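You operate a simulated robot arm through the tools that you are given. There is no shell and no other tool.

The job below is to be done with a simulated two-armed robot. You get a single attempt, and the scene is never put back.

Task
Switch the film gauge on, zero it empty, then load the blue ring.
Fine: zero with the tray pushed in; the ring ends on the tray, pulled out.

It is judged by the outcome, as a careful person would: the job done as asked, and still so three seconds after it is handed in. It fails if anything else is knocked over, pushed out of place, dropped, spilled or broken.

Robot
Two 7-joint arms with fingered hands on one trunk that stands fixed in place. Base frame: the origin is at the foot of the trunk, x ahead of it, y to its left, z up; the work surface is at about z = 850. Readings come in mm, degrees, newtons and seconds.
The left shoulder is at [34, 92, 1160], the right one opposite. With the tool pointing down near the work surface each hand reaches from about 260 to 540 mm from the base axis, measured 20 degrees to its own side. Payload 2.1 kg a hand.
The TCP of each hand is the grasp point between the finger pads, 20 mm short of the fingertips. In the tool frame z runs along the fingers and y along their closing line. Largest opening 68 mm; the body of the gripper starts 23 mm behind the TCP. The gripper is a hand of 5 fingers: y runs from the thumb to the fingers, the wrist lies at [-10, -79, -131] in the tool frame, and closing takes about 1.5 s.
Orientation is told as [roll, pitch, yaw] about the base's x, y, z axes, in that order, counted from this pose: with the fingers straight down and the wrist toward the robot, the tool's x, y and z point along [0, 1, 0], [1, 0, 0] and [0, 0, -1] of the base frame.

Tools
- The arms move only by the tool move_arm. It takes "left_increments", "right_increments" or both (then of equal length, played together; a hand with none holds still); each is one flat list of numbers, 7 for each row, row after row: the shift along the tool's x, y, z in mm, then the turn, a rotation vector about the tool's x, y, z in rad, then the closure, from 0 (fully open) to 1 (shut). In form: [x, y, z, rx, ry, rz, claw, x, y, z, rx, ry, rz, claw, ...]. A call has 1 to 20 rows; each row shifts and turns the commanded pose from where the row before left it, along the tool's axes as they then stand. Each row takes 0.2 s and may step no farther than 50 mm and 8.6 degrees from the row before; otherwise, or with a gripper value out of range, the whole call is refused. A pose out of reach is approached as far as the arm can. The call stops where the force on the tool passes 40 N (or 10 N more than at its start, if that is more) or the arm is blocked; 0.2 s more then pass. Each finger travels about 153 mm/s and halts on what it meets, pressing with about 27 N; the grip force reading is that of the motor and also rises with nothing between the fingers. The clock runs only during rows and for 0.2 s after the last one: add rows that do not move to give the fingers time. The reply holds the time, the measured pose of the TCP, the force on the tool along the base axes, the opening and the grip force, in the units named above and with some noise, with the torque about the TCP (base axes, N m) and any sound that the robot's microphone picked up, and new pictures: "views" is both (left out), scene, wrist or none (wrist: the cameras of the hands that moved).
- Cameras (640 x 400 px; columns grow to the right, rows downward): "scene" is now at [110.3, 64.2, 1315.4]; the picture's right is [0.60, -0.80, 0.00], its down [-0.40, -0.30, -0.87] and it looks along [0.69, 0.52, -0.50] (base axes); focal length 214 px, centre (320, 200). "left" rides on the left gripper at [-54, -58, -72] in its tool frame; the picture's right is [-0.57, -0.39, 0.73], its down [0.73, -0.64, 0.23] and it looks along [0.38, 0.66, 0.65] (tool axes); focal length 226 px, centre (320, 200). "right" rides on the right gripper at [54, -58, -72] in its tool frame; the picture's right is [-0.57, 0.39, -0.73], its down [-0.73, -0.64, 0.23] and it looks along [-0.38, 0.66, 0.65] (tool axes); focal length 226 px, centre (320, 200).
- lift_body(by): slides the trunk up (or, below 0, down) by that many mm; the arms and the scene camera ride with it, the base frame stays. It gives what a move gives, with no picture.
- preshape(shape, hand): the hand has 5 fingers and takes this shape, open, in about a second: jaw (thumb against the fingers, like two jaws); tri (thumb and two fingers); tip (a fingertip pinch); poke (one finger out to press); point (the index stretched); flat (the hand flat); cup (the hand cupped); fist (a fist). The gripper value then closes the fingers along that shape, each until it touches; the sizes above hold for jaw. It gives what a move gives, with no picture.
- turn_head(pan, tilt): turns the head with the scene camera to pan (to the left, within 86 degrees either way) and tilt (down, from -29 to 69), counted from straight ahead of the robot. It gives what a move gives, and a new picture of the scene camera.
- pixel_to_xyz(camera, pixels): for up to 12 pixels [column, row] of the newest picture of that camera ("zoom" is the newest enlarged one), the place [x, y, z] in the base frame of the surface seen there, good to about 2 mm, but the place of the scene camera against the robot may be out by one fixed shift of up to 18 mm in any direction. It takes no simulated time.
- enlarge(camera, box): a new picture of the part [left, top, right, bottom] of that camera's present view, enlarged. It takes no simulated time.
- job_done(): hands the job in; it is judged then, once.

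Leave the grippers open and the arms clear of the work at the hand-in unless told otherwise.

The tools are called after ">>>" as a command line: name --argument value ..., lists and objects as JSON in quotes. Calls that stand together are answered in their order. move_arm: Moves the arms, as the interface text tells. Its arguments: {"type":"object","properties":{"left_increments":{"type":"array","items":{"type":"number"}},"right_increments":{"type":"array","items":{"type":"number"}},"views":{"type":"string","enum":["both","scene","wrist","none"]}},"required":[]} The other tools are called the same way: lift_body (by) slides the trunk up or down; preshape (shape, hand) gives the hand a shape; turn_head (pan, tilt) turns the head that bears the scene camera; pixel_to_xyz (camera, pixels) gives the place of the surface under pixels of a picture; enlarge (camera, box) takes an enlarged picture of a part of a camera's view; job_done () hands the job in.

At the start:

```text
clock: 0.0
left_ee_pos: [219.6, 303.9, 1265.1]
left_ee_rot: [0.0, 0.0, 0.0]
left_wrist_force: [0.0, 0.0, 0.0]
left_ft_torque: [0.02, 0.0, 0.03]
left_gripper_width: 67.5
left_grip_force: 0.1
left_shape: jaw
right_ee_pos: [347.7, 58.3, 1185.4]
right_ee_rot: [0.0, 0.1, -0.1]
right_wrist_force: [0.5, -0.5, -0.5]
right_ft_torque: [-0.04, 0.02, 0.05]
right_gripper_width: 67.5
right_grip_force: 0.0
right_shape: jaw
trunk travel left (down, up): [-400.0, 504.0]
head pan, tilt: [36.7, 30.1]
```

scene: 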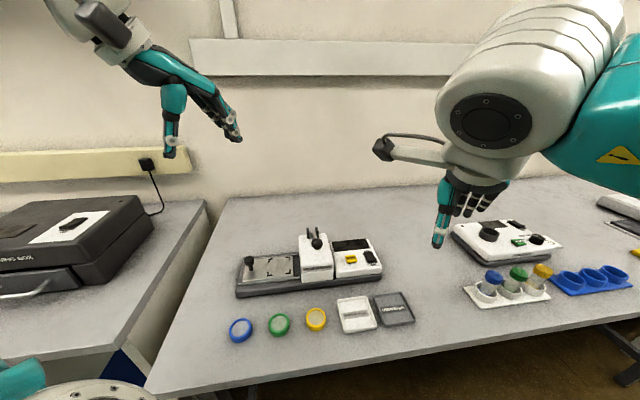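
right: 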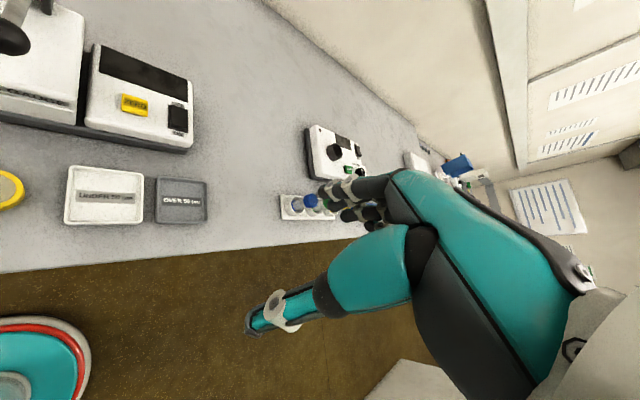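
left: 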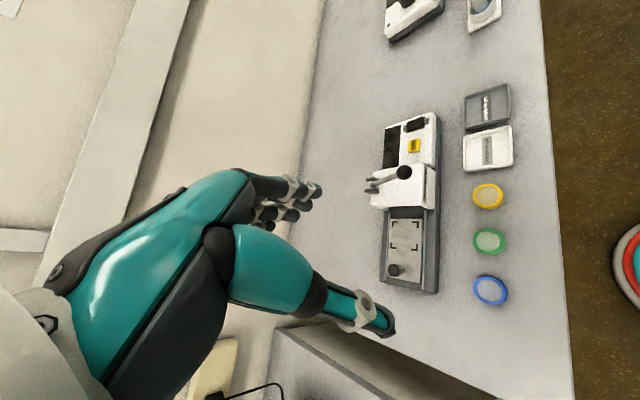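

I see a gauge in the middle of the table, around pixels (235-385, 230-300). It has a tray with a dark knob on the left, a white head in the middle, and a panel with a yellow button and a black switch on the right. The blue ring is at (240, 330). I'll enlarge the view to look closer.

>>> enlarge --camera "scene" --box '[220, 215, 430, 346]'

>>> enlarge --camera "left" --box '[350, 90, 570, 320]'

>>> enlarge --camera "right" --box '[0, 0, 240, 240]'

```text
3.05 times, centred on (325, 280) of scene
```

zoom: 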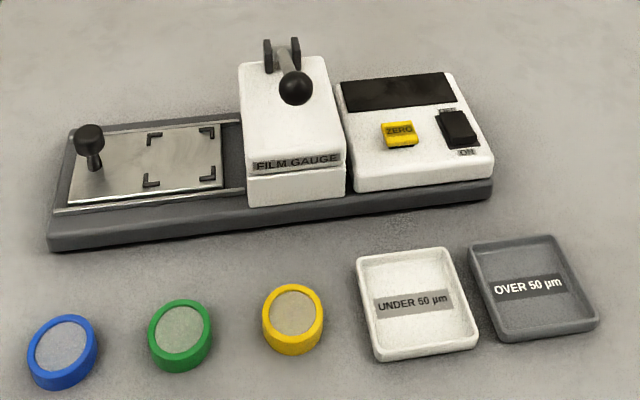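

```text
1.74 times, centred on (460, 205) of left
```

zoom: 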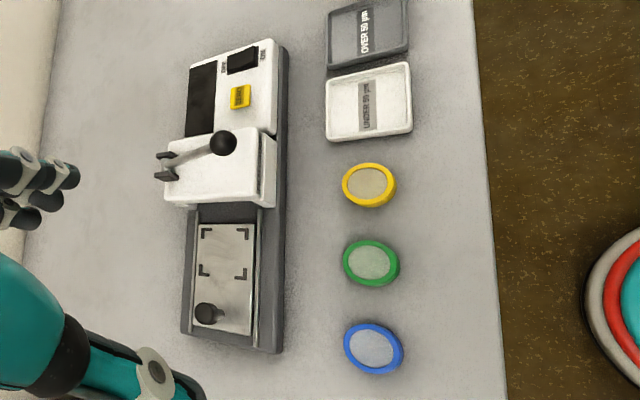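

```text
1.67 times, centred on (120, 120) of right
```

zoom: 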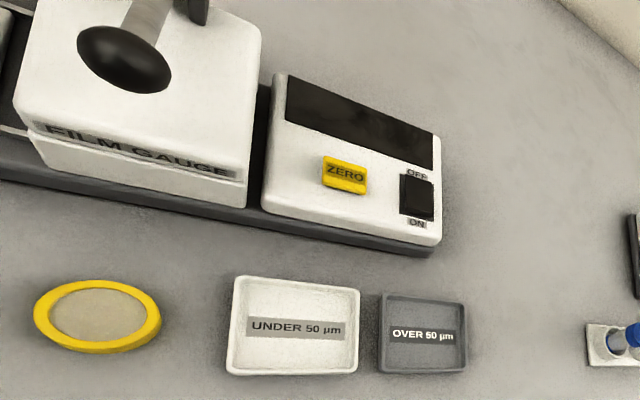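

The tray (knob at its left end, corner marks to the right) is pulled out at the moment. The rocker switch has OFF on its far side and ON on its near side. I'll measure points with the wrist cameras, since the scene camera may be shifted.

>>> pixel_to_xyz --camera "zoom" --pixels '[[345, 178], [416, 183], [416, 212], [417, 224], [417, 174], [285, 160], [350, 120], [130, 60], [210, 60], [140, 165], [435, 150], [430, 250]]'

>>> pixel_to_xyz --camera "left" --pixels '[[394, 270], [403, 172], [372, 180], [490, 290], [478, 290], [506, 290], [489, 240], [413, 146], [415, 124], [405, 240], [408, 190], [405, 210]]'

>>> pixel_to_xyz --camera "scene" --pixels '[[240, 328], [250, 260], [317, 243], [351, 259], [370, 256], [280, 267], [280, 323], [317, 318], [355, 315]]'

```text
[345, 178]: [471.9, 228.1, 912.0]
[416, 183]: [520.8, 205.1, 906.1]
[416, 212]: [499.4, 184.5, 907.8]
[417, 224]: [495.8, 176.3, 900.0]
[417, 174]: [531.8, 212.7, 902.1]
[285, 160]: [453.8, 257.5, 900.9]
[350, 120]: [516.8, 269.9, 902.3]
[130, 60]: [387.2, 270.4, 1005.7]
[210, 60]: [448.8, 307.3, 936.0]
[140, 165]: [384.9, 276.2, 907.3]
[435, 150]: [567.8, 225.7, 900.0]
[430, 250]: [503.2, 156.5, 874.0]
```

```text
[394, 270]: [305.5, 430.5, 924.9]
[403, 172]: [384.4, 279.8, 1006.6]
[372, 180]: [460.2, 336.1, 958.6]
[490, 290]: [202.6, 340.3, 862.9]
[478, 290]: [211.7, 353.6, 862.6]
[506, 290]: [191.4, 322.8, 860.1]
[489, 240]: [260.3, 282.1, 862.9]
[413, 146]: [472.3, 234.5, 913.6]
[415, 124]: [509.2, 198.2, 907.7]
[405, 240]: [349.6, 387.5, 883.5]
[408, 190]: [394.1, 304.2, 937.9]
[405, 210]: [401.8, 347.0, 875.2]
```

```text
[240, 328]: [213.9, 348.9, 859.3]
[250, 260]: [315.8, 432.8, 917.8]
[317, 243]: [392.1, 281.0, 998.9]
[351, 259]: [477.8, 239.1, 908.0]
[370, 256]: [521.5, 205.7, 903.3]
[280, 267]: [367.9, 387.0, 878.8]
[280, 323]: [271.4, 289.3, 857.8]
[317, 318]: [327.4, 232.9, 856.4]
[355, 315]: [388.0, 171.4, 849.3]
```

The left camera puts ZERO at about (472, 232, 913), the ON end of the rocker at about (500, 185, 908), and the tray knob at about (305, 430, 925). The lever ball is high, at about (385, 278, 1006), so I must keep clear of it. I'll shape the left hand for poking and see where its fingertip sits.

>>> preshape --hand "left" --shape "poke"

>>> move_arm --left_increments '[0, 0, 0, 0, 0, 0, 0]' --views "both"

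```text
clock: 0.9
left_ee_pos: [219.9, 302.2, 1265.3]
left_ee_rot: [0.1, 0.0, 0.0]
left_wrist_force: [0.4, -0.1, 0.3]
left_ft_torque: [-0.01, 0.0, 0.0]
left_gripper_width: 0.0
left_grip_force: 0.1
left_shape: poke
right_ee_pos: [348.3, 58.0, 1185.2]
right_ee_rot: [-0.1, 0.1, 0.0]
right_wrist_force: [-0.8, -1.4, 0.2]
right_ft_torque: [0.02, 0.01, -0.03]
right_gripper_width: 67.6
right_grip_force: 0.1
right_shape: jaw
trunk travel left (down, up): [-400.0, 504.0]
head pan, tilt: [36.7, 30.1]
```

```text
clock: 1.3
left_ee_pos: [220.4, 302.7, 1264.9]
left_ee_rot: [0.1, 0.1, 0.1]
left_wrist_force: [0.1, 0.8, -0.2]
left_ft_torque: [-0.02, 0.01, 0.0]
left_gripper_width: 0.1
left_grip_force: 0.1
left_shape: poke
right_ee_pos: [348.0, 58.7, 1185.3]
right_ee_rot: [-0.1, 0.1, -0.1]
right_wrist_force: [0.2, 0.1, 0.5]
right_ft_torque: [0.02, -0.01, 0.02]
right_gripper_width: 67.7
right_grip_force: 0.0
right_shape: jaw
trunk travel left (down, up): [-400.0, 504.0]
head pan, tilt: [36.7, 30.1]
```

scene: 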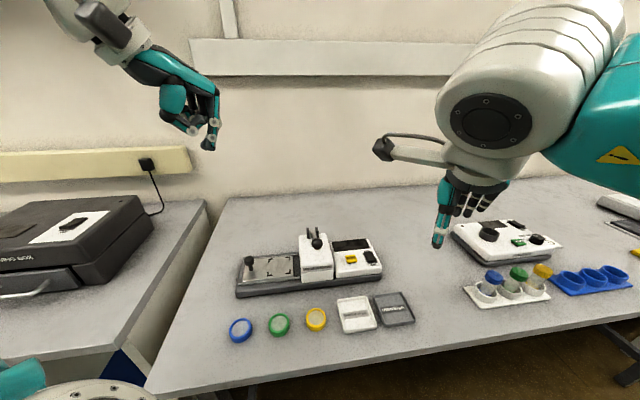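
left: 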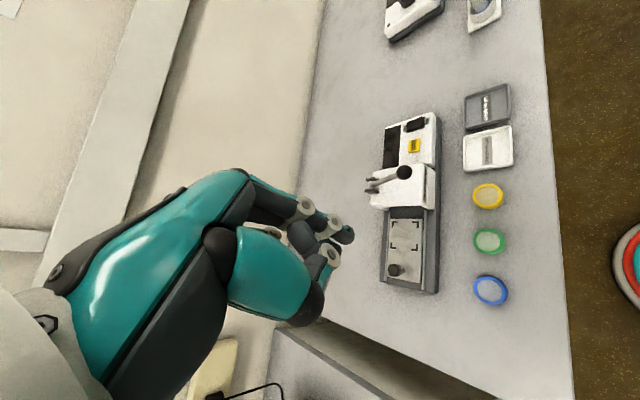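

The index finger shows at about (345, 235) in the left view. I'll measure it and the other fingers against the TCP at (220, 303, 1265).

>>> enlarge --camera "left" --box '[200, 150, 400, 350]'

>>> pixel_to_xyz --camera "left" --pixels '[[347, 236], [340, 232], [333, 218], [305, 240], [335, 258], [325, 270], [310, 300], [330, 228], [350, 240]]'

>>> pixel_to_xyz --camera "scene" --pixels '[[208, 147], [208, 140], [212, 128], [195, 130], [190, 118]]'

```text
2.00 times, centred on (300, 250) of left
```

zoom: 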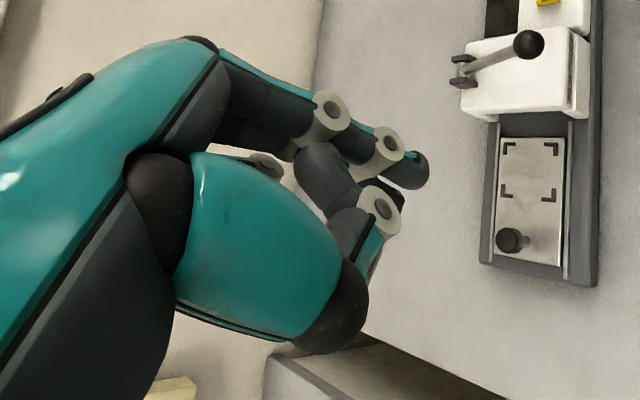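

```text
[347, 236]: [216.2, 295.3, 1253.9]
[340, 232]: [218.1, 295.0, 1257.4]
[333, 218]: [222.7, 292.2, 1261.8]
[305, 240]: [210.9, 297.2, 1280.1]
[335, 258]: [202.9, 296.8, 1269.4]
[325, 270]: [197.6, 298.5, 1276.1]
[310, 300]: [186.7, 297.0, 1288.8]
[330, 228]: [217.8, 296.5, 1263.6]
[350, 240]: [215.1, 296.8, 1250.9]
```

```text
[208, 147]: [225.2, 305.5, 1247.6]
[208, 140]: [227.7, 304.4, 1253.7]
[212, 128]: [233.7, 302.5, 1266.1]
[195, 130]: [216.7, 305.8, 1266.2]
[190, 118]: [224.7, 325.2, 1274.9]
```

The poke tip sits about 20 mm below the TCP, in line with it. I'll move the right arm aside, away from the work, and bring the left hand high over the gauge panel to about (480, 200, 1060).

>>> move_arm --left_increments '[-12.9, 32.5, 25.6, 0, 0, 0, 0, -12.9, 32.5, 25.6, 0, 0, 0, 0, -12.9, 32.5, 25.6, 0, 0, 0, 0, -12.9, 32.5, 25.6, 0, 0, 0, 0, -12.9, 32.5, 25.6, 0, 0, 0, 0, -12.9, 32.5, 25.6, 0, 0, 0, 0, -12.9, 32.5, 25.6, 0, 0, 0, 0, -12.9, 32.5, 25.6, 0, 0, 0, 0]' --right_increments '[-35, -10, 0, 0, 0, 0, 0, -35, -10, 0, 0, 0, 0, 0, -35, -10, 0, 0, 0, 0, 0, -35, -10, 0, 0, 0, 0, 0, -35, -10, 0, 0, 0, 0, 0, -35, -10, 0, 0, 0, 0, 0, 0, 0, 0, 0, 0, 0, 0, 0, 0, 0, 0, 0, 0, 0]' --views "both"

```text
clock: 3.1
left_ee_pos: [482.4, 199.0, 1062.8]
left_ee_rot: [-0.1, 0.1, 0.0]
left_wrist_force: [0.4, -0.2, -0.8]
left_ft_torque: [0.02, 0.0, 0.02]
left_gripper_width: 0.0
left_grip_force: 0.1
left_shape: poke
right_ee_pos: [286.7, -151.9, 1187.4]
right_ee_rot: [0.0, 0.2, 0.1]
right_wrist_force: [-0.3, 0.3, 0.6]
right_ft_torque: [-0.03, 0.01, -0.01]
right_gripper_width: 67.7
right_grip_force: 0.1
right_shape: jaw
trunk travel left (down, up): [-400.0, 504.0]
head pan, tilt: [36.7, 30.1]
```

scene: 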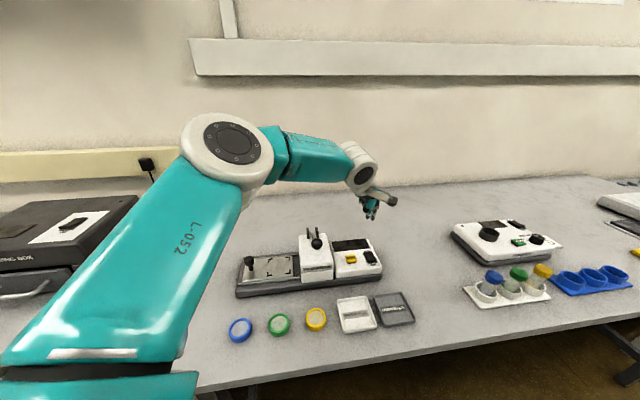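
right: 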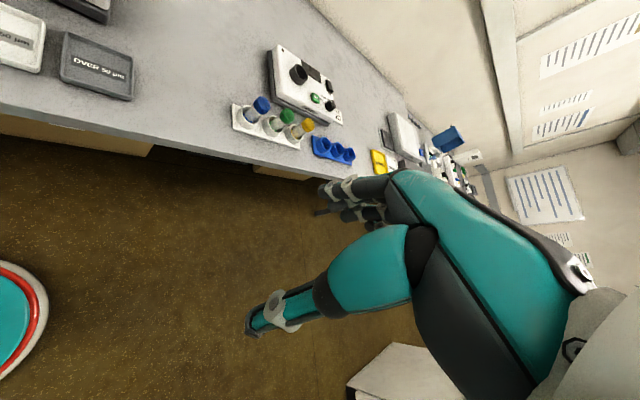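
left: 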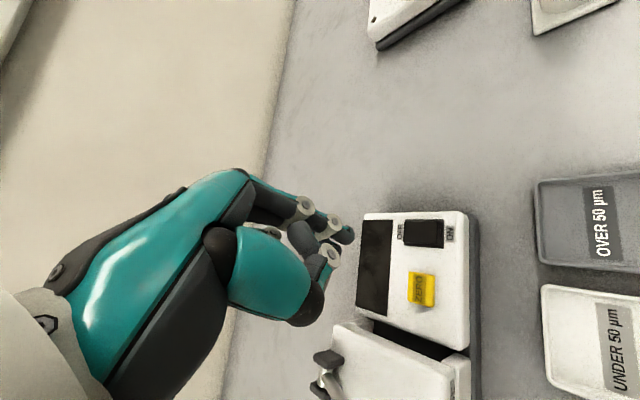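

The left view now shows the panel close up, with the rocker at about (424, 233) and ZERO at (421, 290). I'll measure both exactly.

>>> pixel_to_xyz --camera "left" --pixels '[[410, 233], [424, 233], [438, 233], [442, 222], [442, 245], [449, 234], [400, 233], [421, 290], [411, 290], [430, 290], [421, 276], [421, 305]]'

>>> enlarge --camera "left" --box '[340, 200, 500, 400]'

```text
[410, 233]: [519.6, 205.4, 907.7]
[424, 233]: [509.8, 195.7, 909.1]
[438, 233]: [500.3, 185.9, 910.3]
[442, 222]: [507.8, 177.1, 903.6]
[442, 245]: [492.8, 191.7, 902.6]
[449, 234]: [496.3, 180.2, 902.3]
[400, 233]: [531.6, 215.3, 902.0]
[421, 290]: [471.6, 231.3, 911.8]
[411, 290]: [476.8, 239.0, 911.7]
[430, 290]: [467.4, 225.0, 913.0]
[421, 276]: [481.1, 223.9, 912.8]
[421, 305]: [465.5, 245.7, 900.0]
```

```text
2.00 times, centred on (420, 300) of left
```

zoom: 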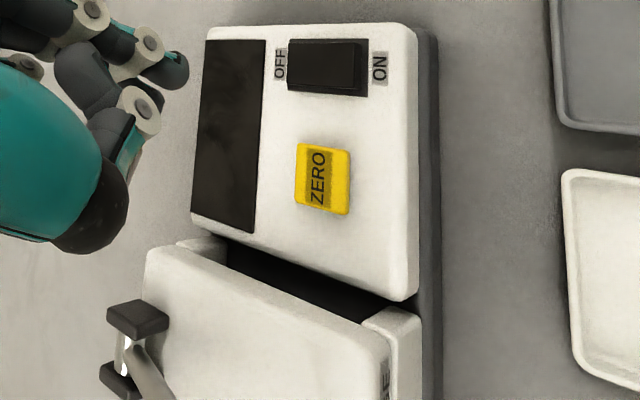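

The panel slopes very little, and the gauge axis runs along (0.71, -0.71). The ON end is the raised one, at about (500, 186, 910). I'll turn the hand 30° in yaw, so the wrist stays clear of the lever, and lower it above the ON end.

>>> move_arm --left_increments '[0, 0, 0, 0, 0, -0.131, 0, 0, 0, 0, 0, 0, -0.131, 0, 0, 0, 0, 0, 0, -0.131, 0, 0, 0, 0, 0, 0, -0.131, 0, -10, 5, 30, 0, 0, 0, 0, -10, 5, 30, 0, 0, 0, 0, 0, 0, 25, 0, 0, 0, 0, 0, 0, 0, 0, 0, 0, 0]' --views "both"

```text
clock: 4.9
left_ee_pos: [461.4, 205.8, 992.8]
left_ee_rot: [0.0, -0.1, 30.0]
left_wrist_force: [0.0, 0.8, 0.4]
left_ft_torque: [-0.01, -0.04, -0.03]
left_gripper_width: 0.0
left_grip_force: 0.1
left_shape: poke
left hand out of reach, approached as far as the arm can: row 5, 6, 7
right_ee_pos: [288.2, -152.9, 1187.7]
right_ee_rot: [0.0, 0.1, -0.1]
right_wrist_force: [-0.3, -0.9, -0.7]
right_ft_torque: [0.0, 0.0, -0.02]
right_gripper_width: 67.7
right_grip_force: 0.0
right_shape: jaw
trunk travel left (down, up): [-400.0, 504.0]
head pan, tilt: [36.7, 30.1]
```

scene: 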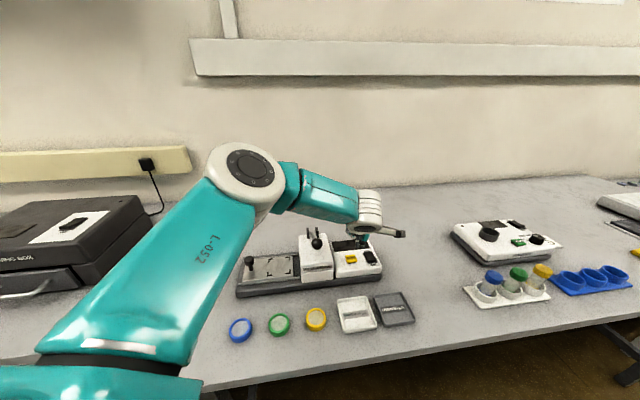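
left: 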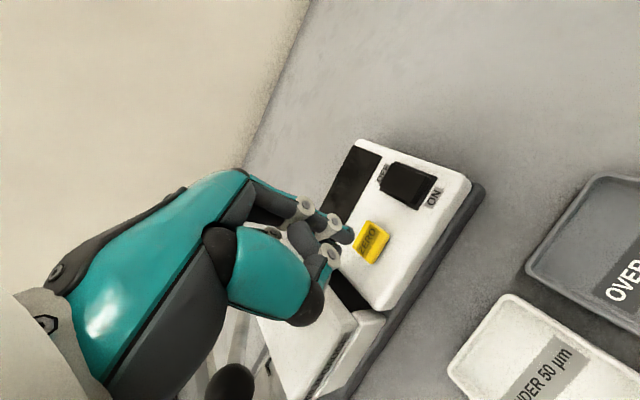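

The yaw turn made that spot unreachable; the hand stopped at (461, 206, 993). I'll check where the forearm runs relative to the lever before choosing a better approach.

>>> pixel_to_xyz --camera "scene" --pixels '[[248, 165], [300, 185], [325, 205], [345, 220], [370, 210], [365, 225], [317, 243], [275, 205], [366, 240]]'

>>> enlarge --camera "scene" --box '[260, 150, 440, 300]'

```text
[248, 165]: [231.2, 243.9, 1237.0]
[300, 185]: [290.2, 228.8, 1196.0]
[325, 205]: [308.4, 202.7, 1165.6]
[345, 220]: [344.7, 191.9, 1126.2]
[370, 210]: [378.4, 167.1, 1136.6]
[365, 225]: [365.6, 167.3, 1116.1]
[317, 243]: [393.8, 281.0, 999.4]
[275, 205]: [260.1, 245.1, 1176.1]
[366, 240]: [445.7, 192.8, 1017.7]
```

```text
2.67 times, centred on (350, 225) of scene
```

zoom: 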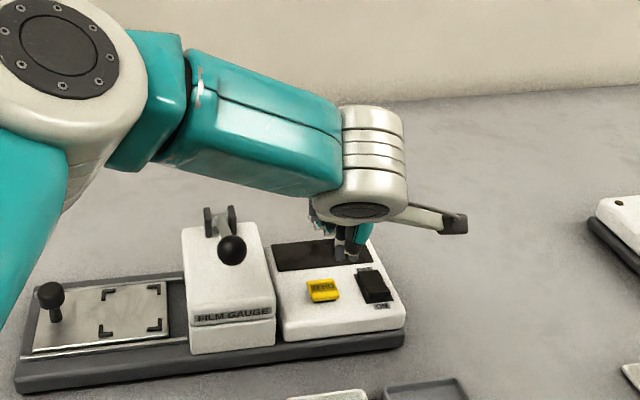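

The forearm runs well above the lever (z above 1110). I'll raise the hand slightly and return to yaw 0, where this spot is within the stated reach.

>>> move_arm --left_increments '[0, 0, -10, 0, 0, 0.131, 0, 0, 0, -10, 0, 0, 0.131, 0, 0, 0, -10, 0, 0, 0.131, 0, 0, 0, 0, 0, 0, 0.131, 0, 0, 0, 0, 0, 0, 0, 0]' --views "none"

```text
clock: 6.1
left_ee_pos: [458.9, 206.7, 1020.8]
left_ee_rot: [0.1, 0.0, -0.1]
left_wrist_force: [-0.1, 0.8, 0.1]
left_ft_torque: [-0.01, -0.01, -0.01]
left_gripper_width: 0.0
left_grip_force: 0.2
left_shape: poke
right_ee_pos: [287.8, -151.1, 1187.0]
right_ee_rot: [0.1, 0.0, 0.0]
right_wrist_force: [-1.1, 0.0, 0.4]
right_ft_torque: [-0.01, -0.01, -0.02]
right_gripper_width: 67.5
right_grip_force: 0.1
right_shape: jaw
trunk travel left (down, up): [-400.0, 504.0]
head pan, tilt: [36.7, 30.1]
```

The hand is at (459, 207, 1021) with yaw 0. Next I'll move to just above the ON end: (501, 187, 960).

>>> move_arm --left_increments '[-6.7, 14, 20, 0, 0, 0, 0, -6.7, 14, 20, 0, 0, 0, 0, -6.6, 14, 20, 0, 0, 0, 0, 0, 0, 0, 0, 0, 0, 0]' --views "both"

```text
clock: 7.1
left_ee_pos: [469.8, 193.0, 976.5]
left_ee_rot: [0.0, 0.0, 0.0]
left_wrist_force: [-0.1, 0.0, 0.3]
left_ft_torque: [0.01, 0.0, 0.01]
left_gripper_width: 0.0
left_grip_force: 0.1
left_shape: poke
left hand out of reach, approached as far as the arm can: row 2, 3
right_ee_pos: [287.6, -151.9, 1186.4]
right_ee_rot: [0.0, 0.1, -0.1]
right_wrist_force: [0.0, -1.0, -0.2]
right_ft_torque: [0.0, 0.01, 0.03]
right_gripper_width: 67.7
right_grip_force: 0.1
right_shape: jaw
trunk travel left (down, up): [-400.0, 504.0]
head pan, tilt: [36.7, 30.1]
```

scene: 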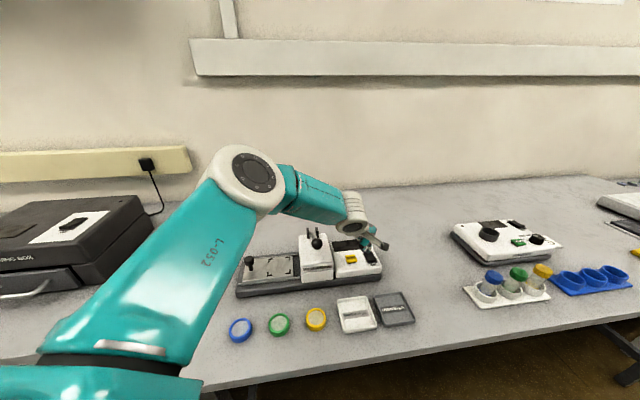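
left: 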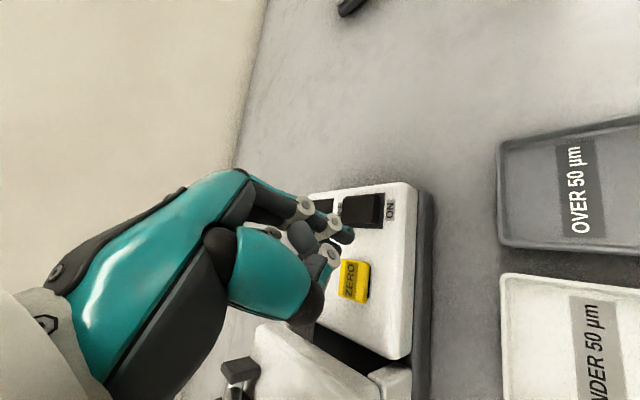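

The hand can't reach far enough at this trunk height. I'll raise the arm relative to the trunk and then lower the trunk by 150 mm, which gives more horizontal reach over the panel.

>>> move_arm --left_increments '[0, 0, -45, 0, 0, 0, 0, 0, 0, -45, 0, 0, 0, 0, 0, 0, -45, 0, 0, 0, 0, 0, 0, -15, 0, 0, 0, 0, 0, 0, 0, 0, 0, 0, 0]' --right_increments '[0, 0, -25, 0, 0, 0, 0, 0, 0, -25, 0, 0, 0, 0, 0, 0, -25, 0, 0, 0, 0, 0, 0, 0, 0, 0, 0, 0, 0, 0, 0, 0, 0, 0, 0]' --views "none"

>>> lift_body --by -150

>>> move_arm --left_increments '[0, 0, 0, 0, 0, 0, 0]' --views "both"

```text
clock: 8.3
left_ee_pos: [468.6, 194.7, 1127.1]
left_ee_rot: [0.1, -0.1, 0.0]
left_wrist_force: [0.8, 0.4, -0.3]
left_ft_torque: [0.0, 0.0, -0.03]
left_gripper_width: 0.0
left_grip_force: 0.1
left_shape: poke
right_ee_pos: [286.4, -151.8, 1260.2]
right_ee_rot: [0.1, 0.1, 0.0]
right_wrist_force: [-0.3, 0.4, 0.4]
right_ft_torque: [0.01, -0.03, -0.01]
right_gripper_width: 67.8
right_grip_force: 0.0
right_shape: jaw
trunk travel left (down, up): [-400.0, 504.0]
head pan, tilt: [36.7, 30.1]
```

```text
clock: 10.1
left_ee_pos: [472.7, 195.6, 975.8]
left_ee_rot: [0.0, 0.0, 0.0]
left_wrist_force: [-0.8, 0.6, -0.2]
left_ft_torque: [0.03, -0.01, 0.03]
left_gripper_width: 0.0
left_grip_force: 0.0
left_shape: poke
right_ee_pos: [287.8, -152.4, 1112.0]
right_ee_rot: [0.0, 0.0, -0.1]
right_wrist_force: [0.6, 0.1, -0.5]
right_ft_torque: [-0.02, 0.01, 0.01]
right_gripper_width: 67.7
right_grip_force: 0.1
right_shape: jaw
trunk travel left (down, up): [-250.0, 654.0]
head pan, tilt: [36.7, 30.1]
```

```text
clock: 10.4
left_ee_pos: [473.3, 196.1, 976.2]
left_ee_rot: [0.0, -0.1, 0.1]
left_wrist_force: [0.3, 0.6, 0.2]
left_ft_torque: [0.03, 0.03, 0.02]
left_gripper_width: 0.0
left_grip_force: 0.1
left_shape: poke
right_ee_pos: [287.5, -151.1, 1110.4]
right_ee_rot: [0.0, 0.1, 0.1]
right_wrist_force: [-0.8, 0.5, -0.6]
right_ft_torque: [-0.03, 0.01, 0.04]
right_gripper_width: 67.7
right_grip_force: 0.1
right_shape: jaw
trunk travel left (down, up): [-250.0, 654.0]
head pan, tilt: [36.7, 30.1]
```

scene: 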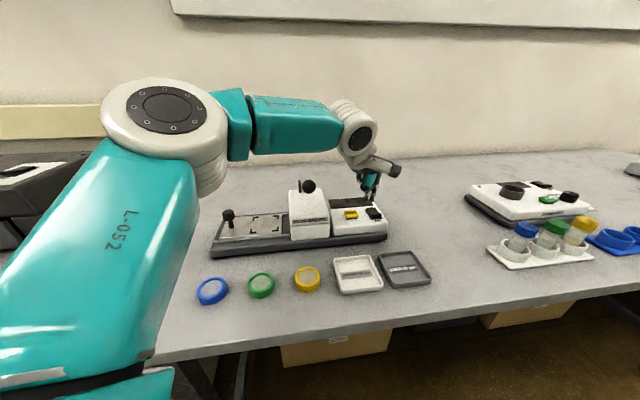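
left: 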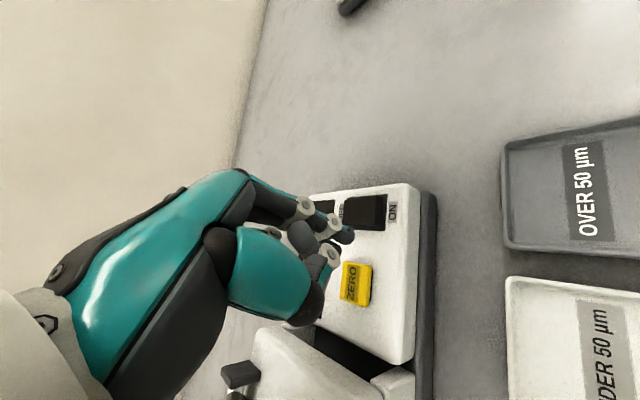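

The trunk is lower and the forearm is now nearly level, well clear of the lever. I'll advance to above the ON end at about (501, 187, 950).

>>> move_arm --left_increments '[-4.5, 14, 8, 0, 0, 0, 0, -4.5, 14, 8, 0, 0, 0, 0, 0, 0, 8, 0, 0, 0, 0, 0, 0, 0, 0, 0, 0, 0]' --views "both"

```text
clock: 11.4
left_ee_pos: [501.8, 188.3, 950.1]
left_ee_rot: [0.0, -0.1, -0.1]
left_wrist_force: [-0.6, 0.5, 0.5]
left_ft_torque: [0.04, 0.0, 0.01]
left_gripper_width: 0.1
left_grip_force: 0.0
left_shape: poke
right_ee_pos: [287.1, -152.3, 1111.1]
right_ee_rot: [0.0, 0.1, 0.1]
right_wrist_force: [1.1, 0.5, 1.3]
right_ft_torque: [0.01, 0.04, -0.03]
right_gripper_width: 67.8
right_grip_force: 0.0
right_shape: jaw
trunk travel left (down, up): [-250.0, 654.0]
head pan, tilt: [36.7, 30.1]
```

scene: 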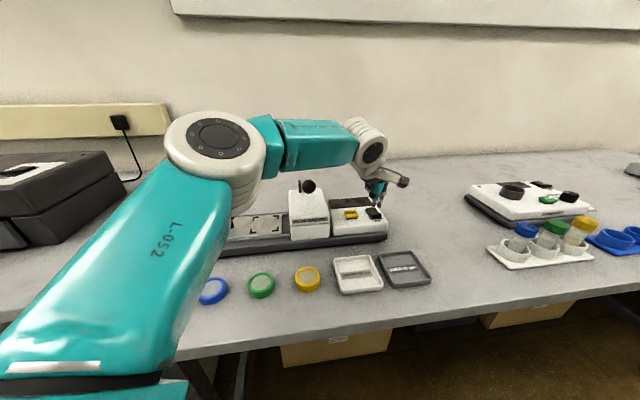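
left: 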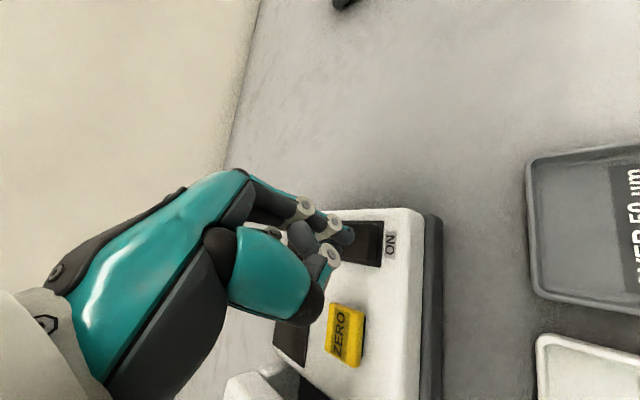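

>>> enlarge --camera "left" --box '[250, 180, 450, 380]'

>>> pixel_to_xyz --camera "left" --pixels '[[345, 240], [340, 235], [352, 238], [378, 243], [365, 240], [372, 225], [375, 260], [391, 243], [345, 330], [345, 310]]'

>>> enlarge --camera "scene" --box '[320, 160, 440, 250]'

```text
2.00 times, centred on (350, 280) of left
```

zoom: 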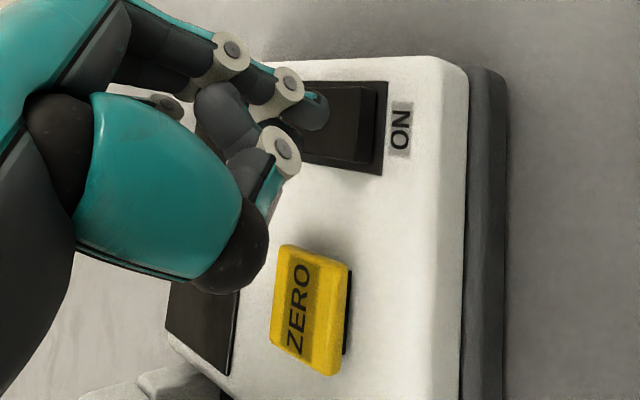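

```text
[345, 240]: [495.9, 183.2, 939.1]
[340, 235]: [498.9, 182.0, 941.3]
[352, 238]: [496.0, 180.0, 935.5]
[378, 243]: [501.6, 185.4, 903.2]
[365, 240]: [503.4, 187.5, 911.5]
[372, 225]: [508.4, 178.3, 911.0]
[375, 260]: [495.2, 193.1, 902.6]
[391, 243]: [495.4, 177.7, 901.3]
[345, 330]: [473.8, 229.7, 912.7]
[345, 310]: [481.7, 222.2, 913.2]
```

```text
4.44 times, centred on (380, 205) of scene
```

zoom: 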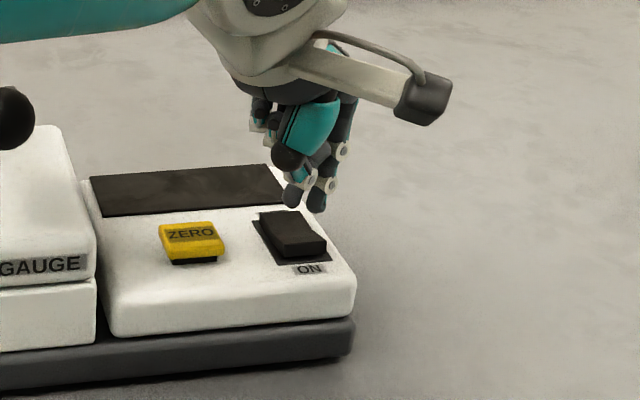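

The fingertip at about (501, 188, 930) hangs just over the ON edge of the rocker, whose top edge is at about (503, 187, 911). I'll shift it 3–4 mm inboard and press down in small steps.

>>> move_arm --left_increments '[2, 3, 6, 0, 0, 0, 0, 0, 0, 6, 0, 0, 0, 0, 0, 0, 4, 0, 0, 0, 0, 0, 0, 3, 0, 0, 0, 0, 0, 0, 3, 0, 0, 0, 0, 0, 0, 2, 0, 0, 0, 0]' --views "wrist"

```text
clock: 12.8
left_ee_pos: [503.4, 188.9, 928.4]
left_ee_rot: [0.0, -0.3, 0.0]
left_wrist_force: [1.6, 0.4, 9.8]
left_ft_torque: [0.1, -0.06, -0.04]
left_gripper_width: 0.0
left_grip_force: 0.1
left_shape: poke
right_ee_pos: [287.5, -151.1, 1110.6]
right_ee_rot: [0.0, 0.1, 0.1]
right_wrist_force: [-0.2, 0.2, 0.0]
right_ft_torque: [0.01, -0.03, -0.01]
right_gripper_width: 67.6
right_grip_force: 0.1
right_shape: jaw
trunk travel left (down, up): [-250.0, 654.0]
head pan, tilt: [36.7, 30.1]
```

left: 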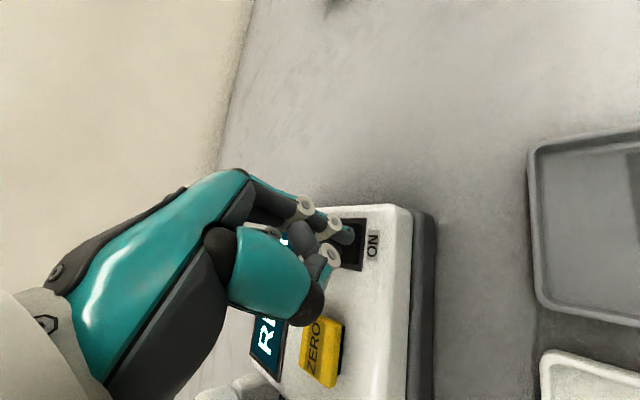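

The display has lit up, so the gauge is on. I'll lift off and read it.

>>> move_arm --left_increments '[0, 0, -20, 0, 0, 0, 0, 0, 0, -20, 0, 0, 0, 0, -10, -20, -30, 0, 0, 0, 0, -10, -20, -30, 0, 0, 0, 0, 0, 0, 0, 0, 0, 0, 0]' --views "both"

>>> enlarge --camera "scene" --box '[210, 170, 410, 295]'

>>> enlarge --camera "left" --box '[280, 180, 480, 400]'

```text
clock: 14.1
left_ee_pos: [466.4, 169.9, 1027.7]
left_ee_rot: [0.0, 0.0, 0.0]
left_wrist_force: [-0.3, 0.6, 0.5]
left_ft_torque: [-0.01, 0.01, 0.0]
left_gripper_width: 0.0
left_grip_force: 0.1
left_shape: poke
right_ee_pos: [287.7, -151.8, 1111.6]
right_ee_rot: [0.0, 0.1, 0.0]
right_wrist_force: [-0.7, 0.9, 0.7]
right_ft_torque: [0.02, 0.01, 0.05]
right_gripper_width: 67.9
right_grip_force: 0.1
right_shape: jaw
trunk travel left (down, up): [-250.0, 654.0]
head pan, tilt: [36.7, 30.1]
```

scene: 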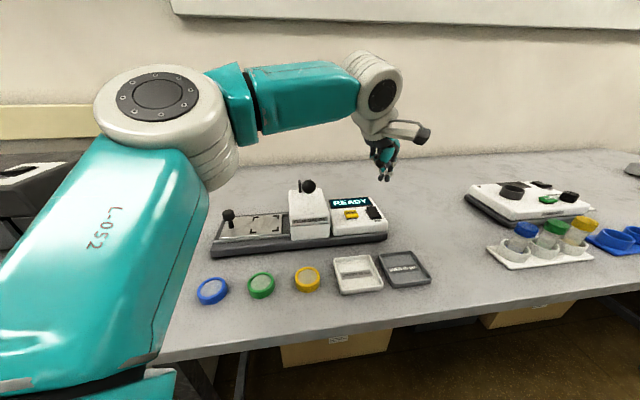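
left: 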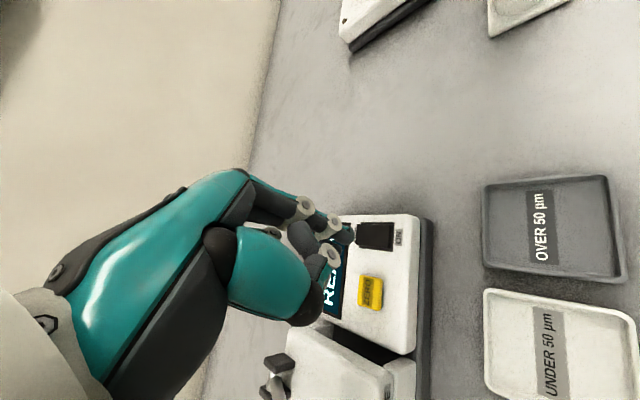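

```text
3.20 times, centred on (310, 232) of scene
```

zoom: 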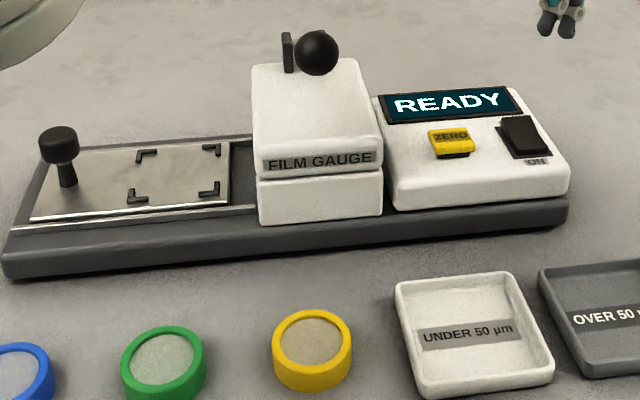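

```text
1.82 times, centred on (380, 290) of left
```

zoom: 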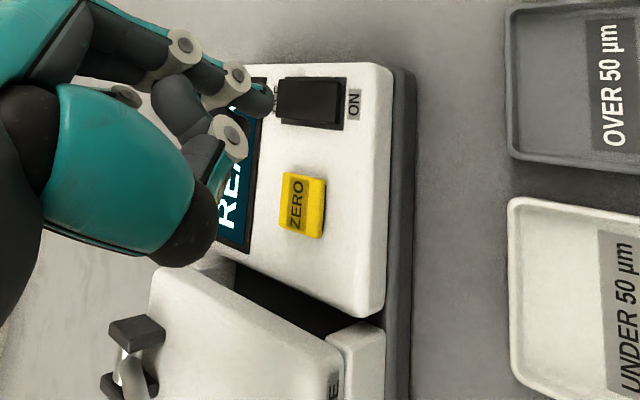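

The display reads READY. Next comes the tray. Its knob is at about (305, 430), and it slides along (0.71, -0.71) into the head. I'll raise the hand above the lever and carry it over to the outer side of the knob, turning to yaw 45° so the tool axes line up with the gauge.

>>> move_arm --left_increments '[0, 0, -31, 0, 0, 0, 0, 0, 0, -35, 0, 0, 0, 0, 39.4, -25.3, 0, 0, 0, -0.1122, 0, 42, -20.7, 0, 0, 0, -0.1122, 0, 44, -15.9, 0, 0, 0, -0.1122, 0, 45.5, -10.9, 0, 0, 0, -0.1122, 0, 46.5, -5.7, 0, 0, 0, -0.1122, 0, 46.8, -0.5, 0, 0, 0, -0.1122, 0, 46.6, 4.8, 0, 0, 0, -0.1122, 0, 0, 0, 0, 0, 0, 0, 0]' --views "both"

```text
clock: 16.2
left_ee_pos: [280.8, 453.5, 1080.5]
left_ee_rot: [0.0, 0.1, 45.0]
left_wrist_force: [0.0, 0.1, -0.4]
left_ft_torque: [0.04, 0.0, -0.01]
left_gripper_width: 0.1
left_grip_force: 0.0
left_shape: poke
left hand out of reach, approached as far as the arm can: row 2
right_ee_pos: [287.3, -151.6, 1111.4]
right_ee_rot: [0.1, 0.1, 0.0]
right_wrist_force: [-0.2, -0.3, 0.1]
right_ft_torque: [0.01, 0.0, 0.0]
right_gripper_width: 67.6
right_grip_force: 0.0
right_shape: jaw
trunk travel left (down, up): [-250.0, 654.0]
head pan, tilt: [36.7, 30.1]
```

scene: 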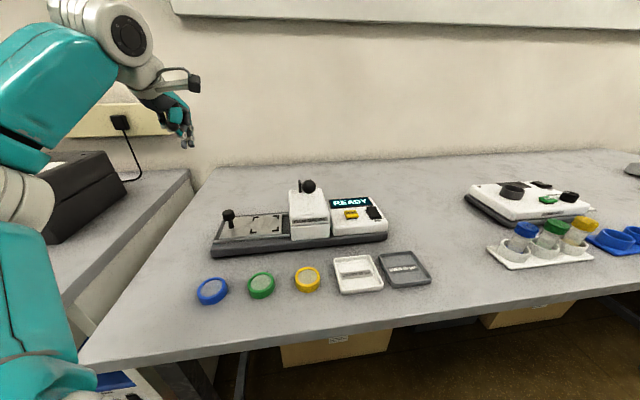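
left: 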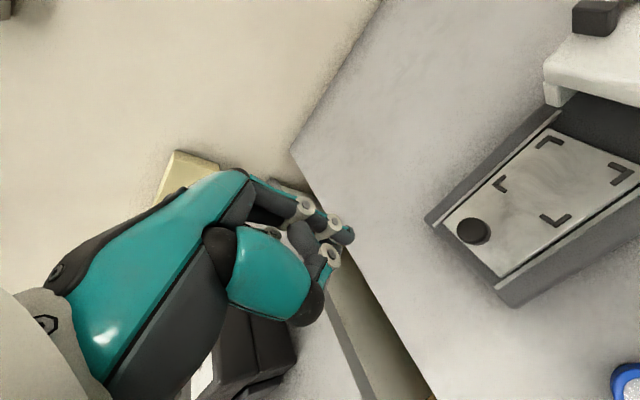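

The left view now shows the tray from above, with the knob at (474, 231). I'll measure the knob, the corner marks and the tray edges.

>>> pixel_to_xyz --camera "left" --pixels '[[474, 231], [460, 225], [487, 238], [500, 183], [550, 143], [620, 174], [556, 219], [560, 180], [555, 122], [447, 213], [498, 274], [548, 95]]'

>>> enlarge --camera "left" --box '[420, 0, 640, 320]'

>>> enlarge --camera "scene" --box '[200, 170, 340, 270]'

```text
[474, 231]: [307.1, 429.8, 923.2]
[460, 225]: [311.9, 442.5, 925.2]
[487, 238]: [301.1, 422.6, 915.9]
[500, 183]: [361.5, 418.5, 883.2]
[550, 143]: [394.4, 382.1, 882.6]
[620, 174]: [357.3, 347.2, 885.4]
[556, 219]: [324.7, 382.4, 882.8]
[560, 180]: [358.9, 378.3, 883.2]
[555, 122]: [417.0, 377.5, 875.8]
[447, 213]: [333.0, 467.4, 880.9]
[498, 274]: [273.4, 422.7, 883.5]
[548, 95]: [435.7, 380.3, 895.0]
```

```text
1.25 times, centred on (530, 160) of left
```

zoom: 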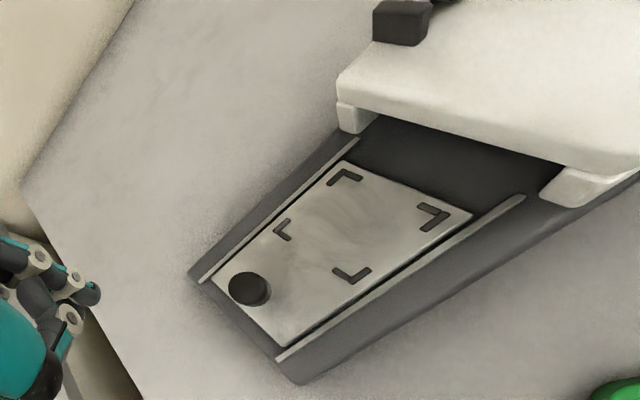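

```text
4.00 times, centred on (270, 220) of scene
```

zoom: 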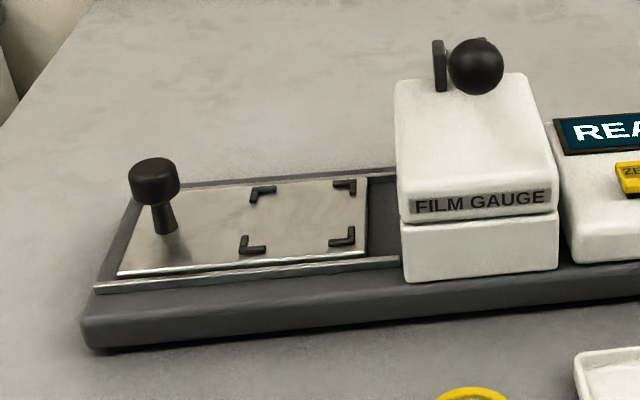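

The marks are centred at about (360, 382, 883), the knob cap is at (307, 430) with its top at z 925, and the head's left face is about 126 mm further along the axis. At yaw 45 the wrist camera would swing toward the lever ball, so I'll use yaw 20 instead. I'll then lower the finger beside the knob's outer side, to TCP z of about 922.

>>> move_arm --left_increments '[0, 0, 0, 0, 0, 0.1454, 0, 0, 0, 0, 0, 0, 0.1454, 0, 0, 0, 0, 0, 0, 0.1454, 0, 0, 0, 40, 0, 0, 0, 0, 0, 0, 40, 0, 0, 0, 0, 0, 0, 40, 0, 0, 0, 0, 0, 0, 0, 0, 0, 0, 0]' --views "both"

```text
clock: 17.9
left_ee_pos: [287.3, 455.0, 961.1]
left_ee_rot: [0.1, 0.0, 19.9]
left_wrist_force: [-0.5, 0.0, -0.4]
left_ft_torque: [-0.03, 0.0, 0.02]
left_gripper_width: 0.0
left_grip_force: 0.1
left_shape: poke
right_ee_pos: [287.6, -151.8, 1109.8]
right_ee_rot: [0.1, 0.1, 0.0]
right_wrist_force: [0.1, -0.4, -0.1]
right_ft_torque: [0.02, 0.01, -0.02]
right_gripper_width: 67.8
right_grip_force: 0.1
right_shape: jaw
trunk travel left (down, up): [-250.0, 654.0]
head pan, tilt: [36.7, 30.1]
```

scene: 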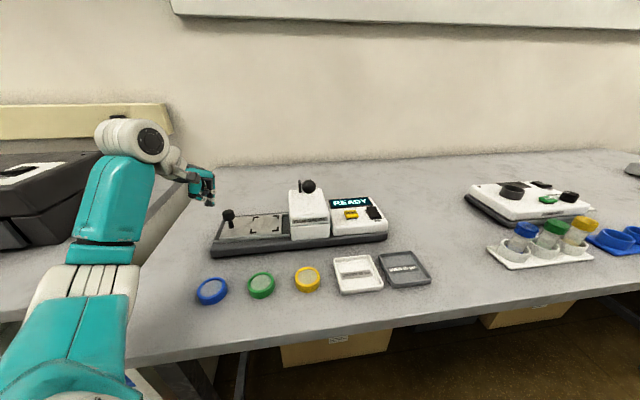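
left: 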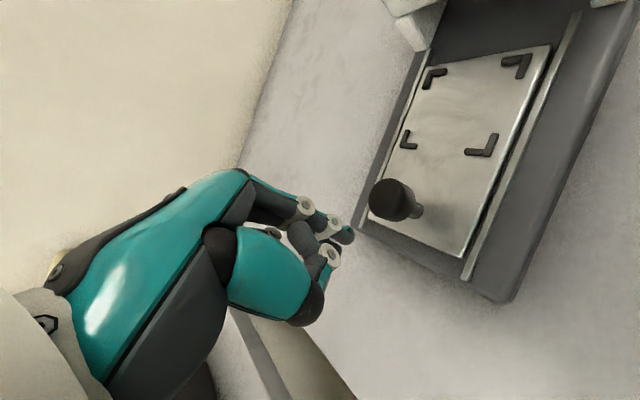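

The knob stands just inboard of the finger in the left view, at about (395, 198). I'll lower 40 mm so the fingertip overlaps the knob cap's height.

>>> move_arm --left_increments '[-1.3, -2.7, 20, 0, 0, 0, 0, 0, 0, 20, 0, 0, 0, 0, 0, 0, 0, 0, 0, 0, 0]' --views "both"

>>> pixel_to_xyz --camera "left" --pixels '[[348, 236], [385, 222], [395, 210], [370, 230]]'

>>> enlarge --camera "left" --box '[260, 120, 480, 320]'

>>> enlarge --camera "scene" --box '[150, 150, 350, 275]'

```text
clock: 18.6
left_ee_pos: [284.9, 452.0, 922.7]
left_ee_rot: [0.0, -0.2, 20.0]
left_wrist_force: [-0.4, 0.0, 0.3]
left_ft_torque: [0.05, -0.01, -0.04]
left_gripper_width: 0.0
left_grip_force: 0.0
left_shape: poke
right_ee_pos: [288.6, -151.4, 1110.2]
right_ee_rot: [0.0, 0.0, -0.1]
right_wrist_force: [0.7, 0.7, 0.0]
right_ft_torque: [-0.04, -0.02, 0.01]
right_gripper_width: 67.5
right_grip_force: 0.0
right_shape: jaw
trunk travel left (down, up): [-250.0, 654.0]
head pan, tilt: [36.7, 30.1]
```

scene: 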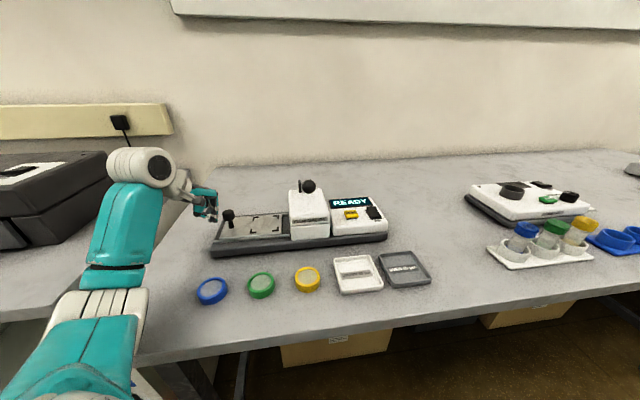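
left: 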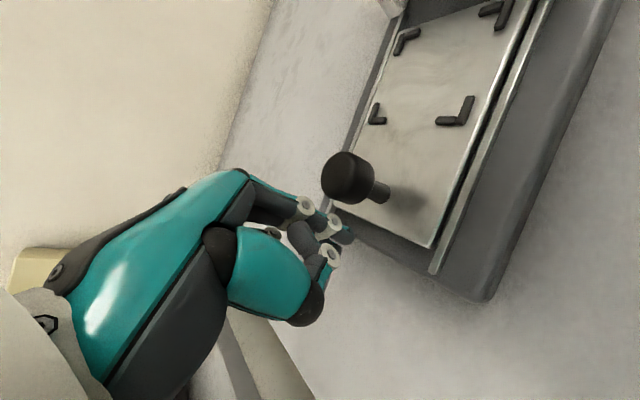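

```text
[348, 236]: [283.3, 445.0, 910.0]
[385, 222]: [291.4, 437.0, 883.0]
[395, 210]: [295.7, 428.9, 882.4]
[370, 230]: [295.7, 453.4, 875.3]
```

```text
2.00 times, centred on (370, 220) of left
```

zoom: 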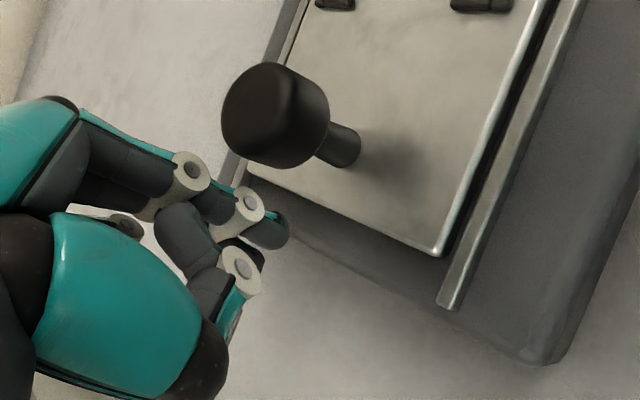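

```text
3.20 times, centred on (250, 212) of scene
```

zoom: 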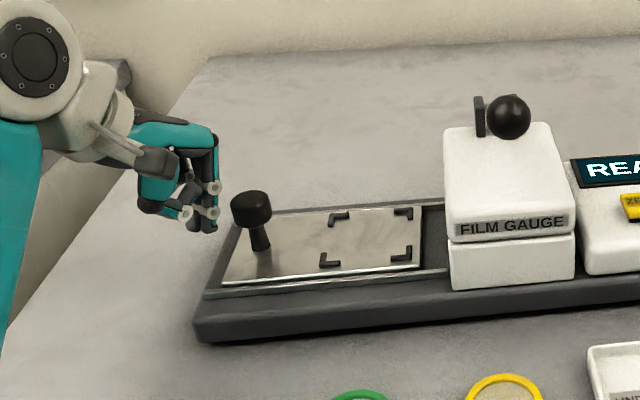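

The fingertip is beside the cap at matching height, about 12 mm from contact. I'll lower 4 mm more and push along the rail, first by about 35 mm.

>>> move_arm --left_increments '[0, 0, 4, 0, 0, 0, 0, -6.34, 2.96, 0, 0, 0, 0, 0, -6.34, 2.96, 0, 0, 0, 0, 0, -6.34, 2.96, 0, 0, 0, 0, 0, -6.34, 2.96, 0, 0, 0, 0, 0, -6.34, 2.96, 0, 0, 0, 0, 0]' --views "both"

```text
clock: 20.1
left_ee_pos: [308.5, 426.8, 919.1]
left_ee_rot: [0.0, 0.0, 20.0]
left_wrist_force: [0.0, 0.2, 0.0]
left_ft_torque: [0.0, 0.0, -0.01]
left_gripper_width: 0.3
left_grip_force: 0.0
left_shape: poke
right_ee_pos: [288.7, -152.1, 1110.3]
right_ee_rot: [-0.1, 0.0, 0.0]
right_wrist_force: [-0.2, -0.4, 0.4]
right_ft_torque: [0.03, -0.02, 0.0]
right_gripper_width: 67.9
right_grip_force: 0.0
right_shape: jaw
trunk travel left (down, up): [-250.0, 654.0]
head pan, tilt: [36.7, 30.1]
```

scene: 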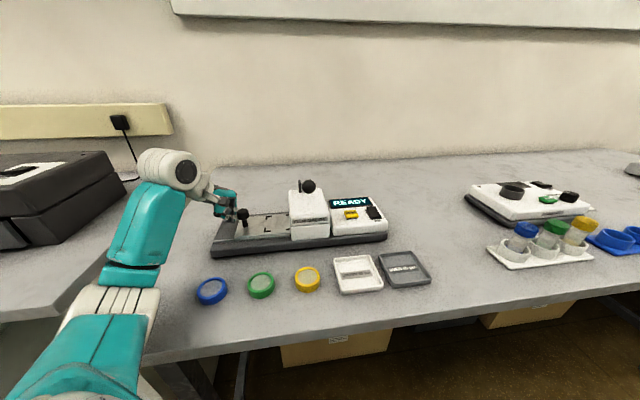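
left: 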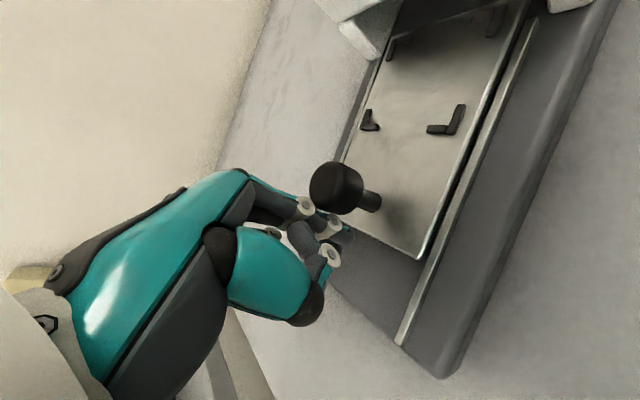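

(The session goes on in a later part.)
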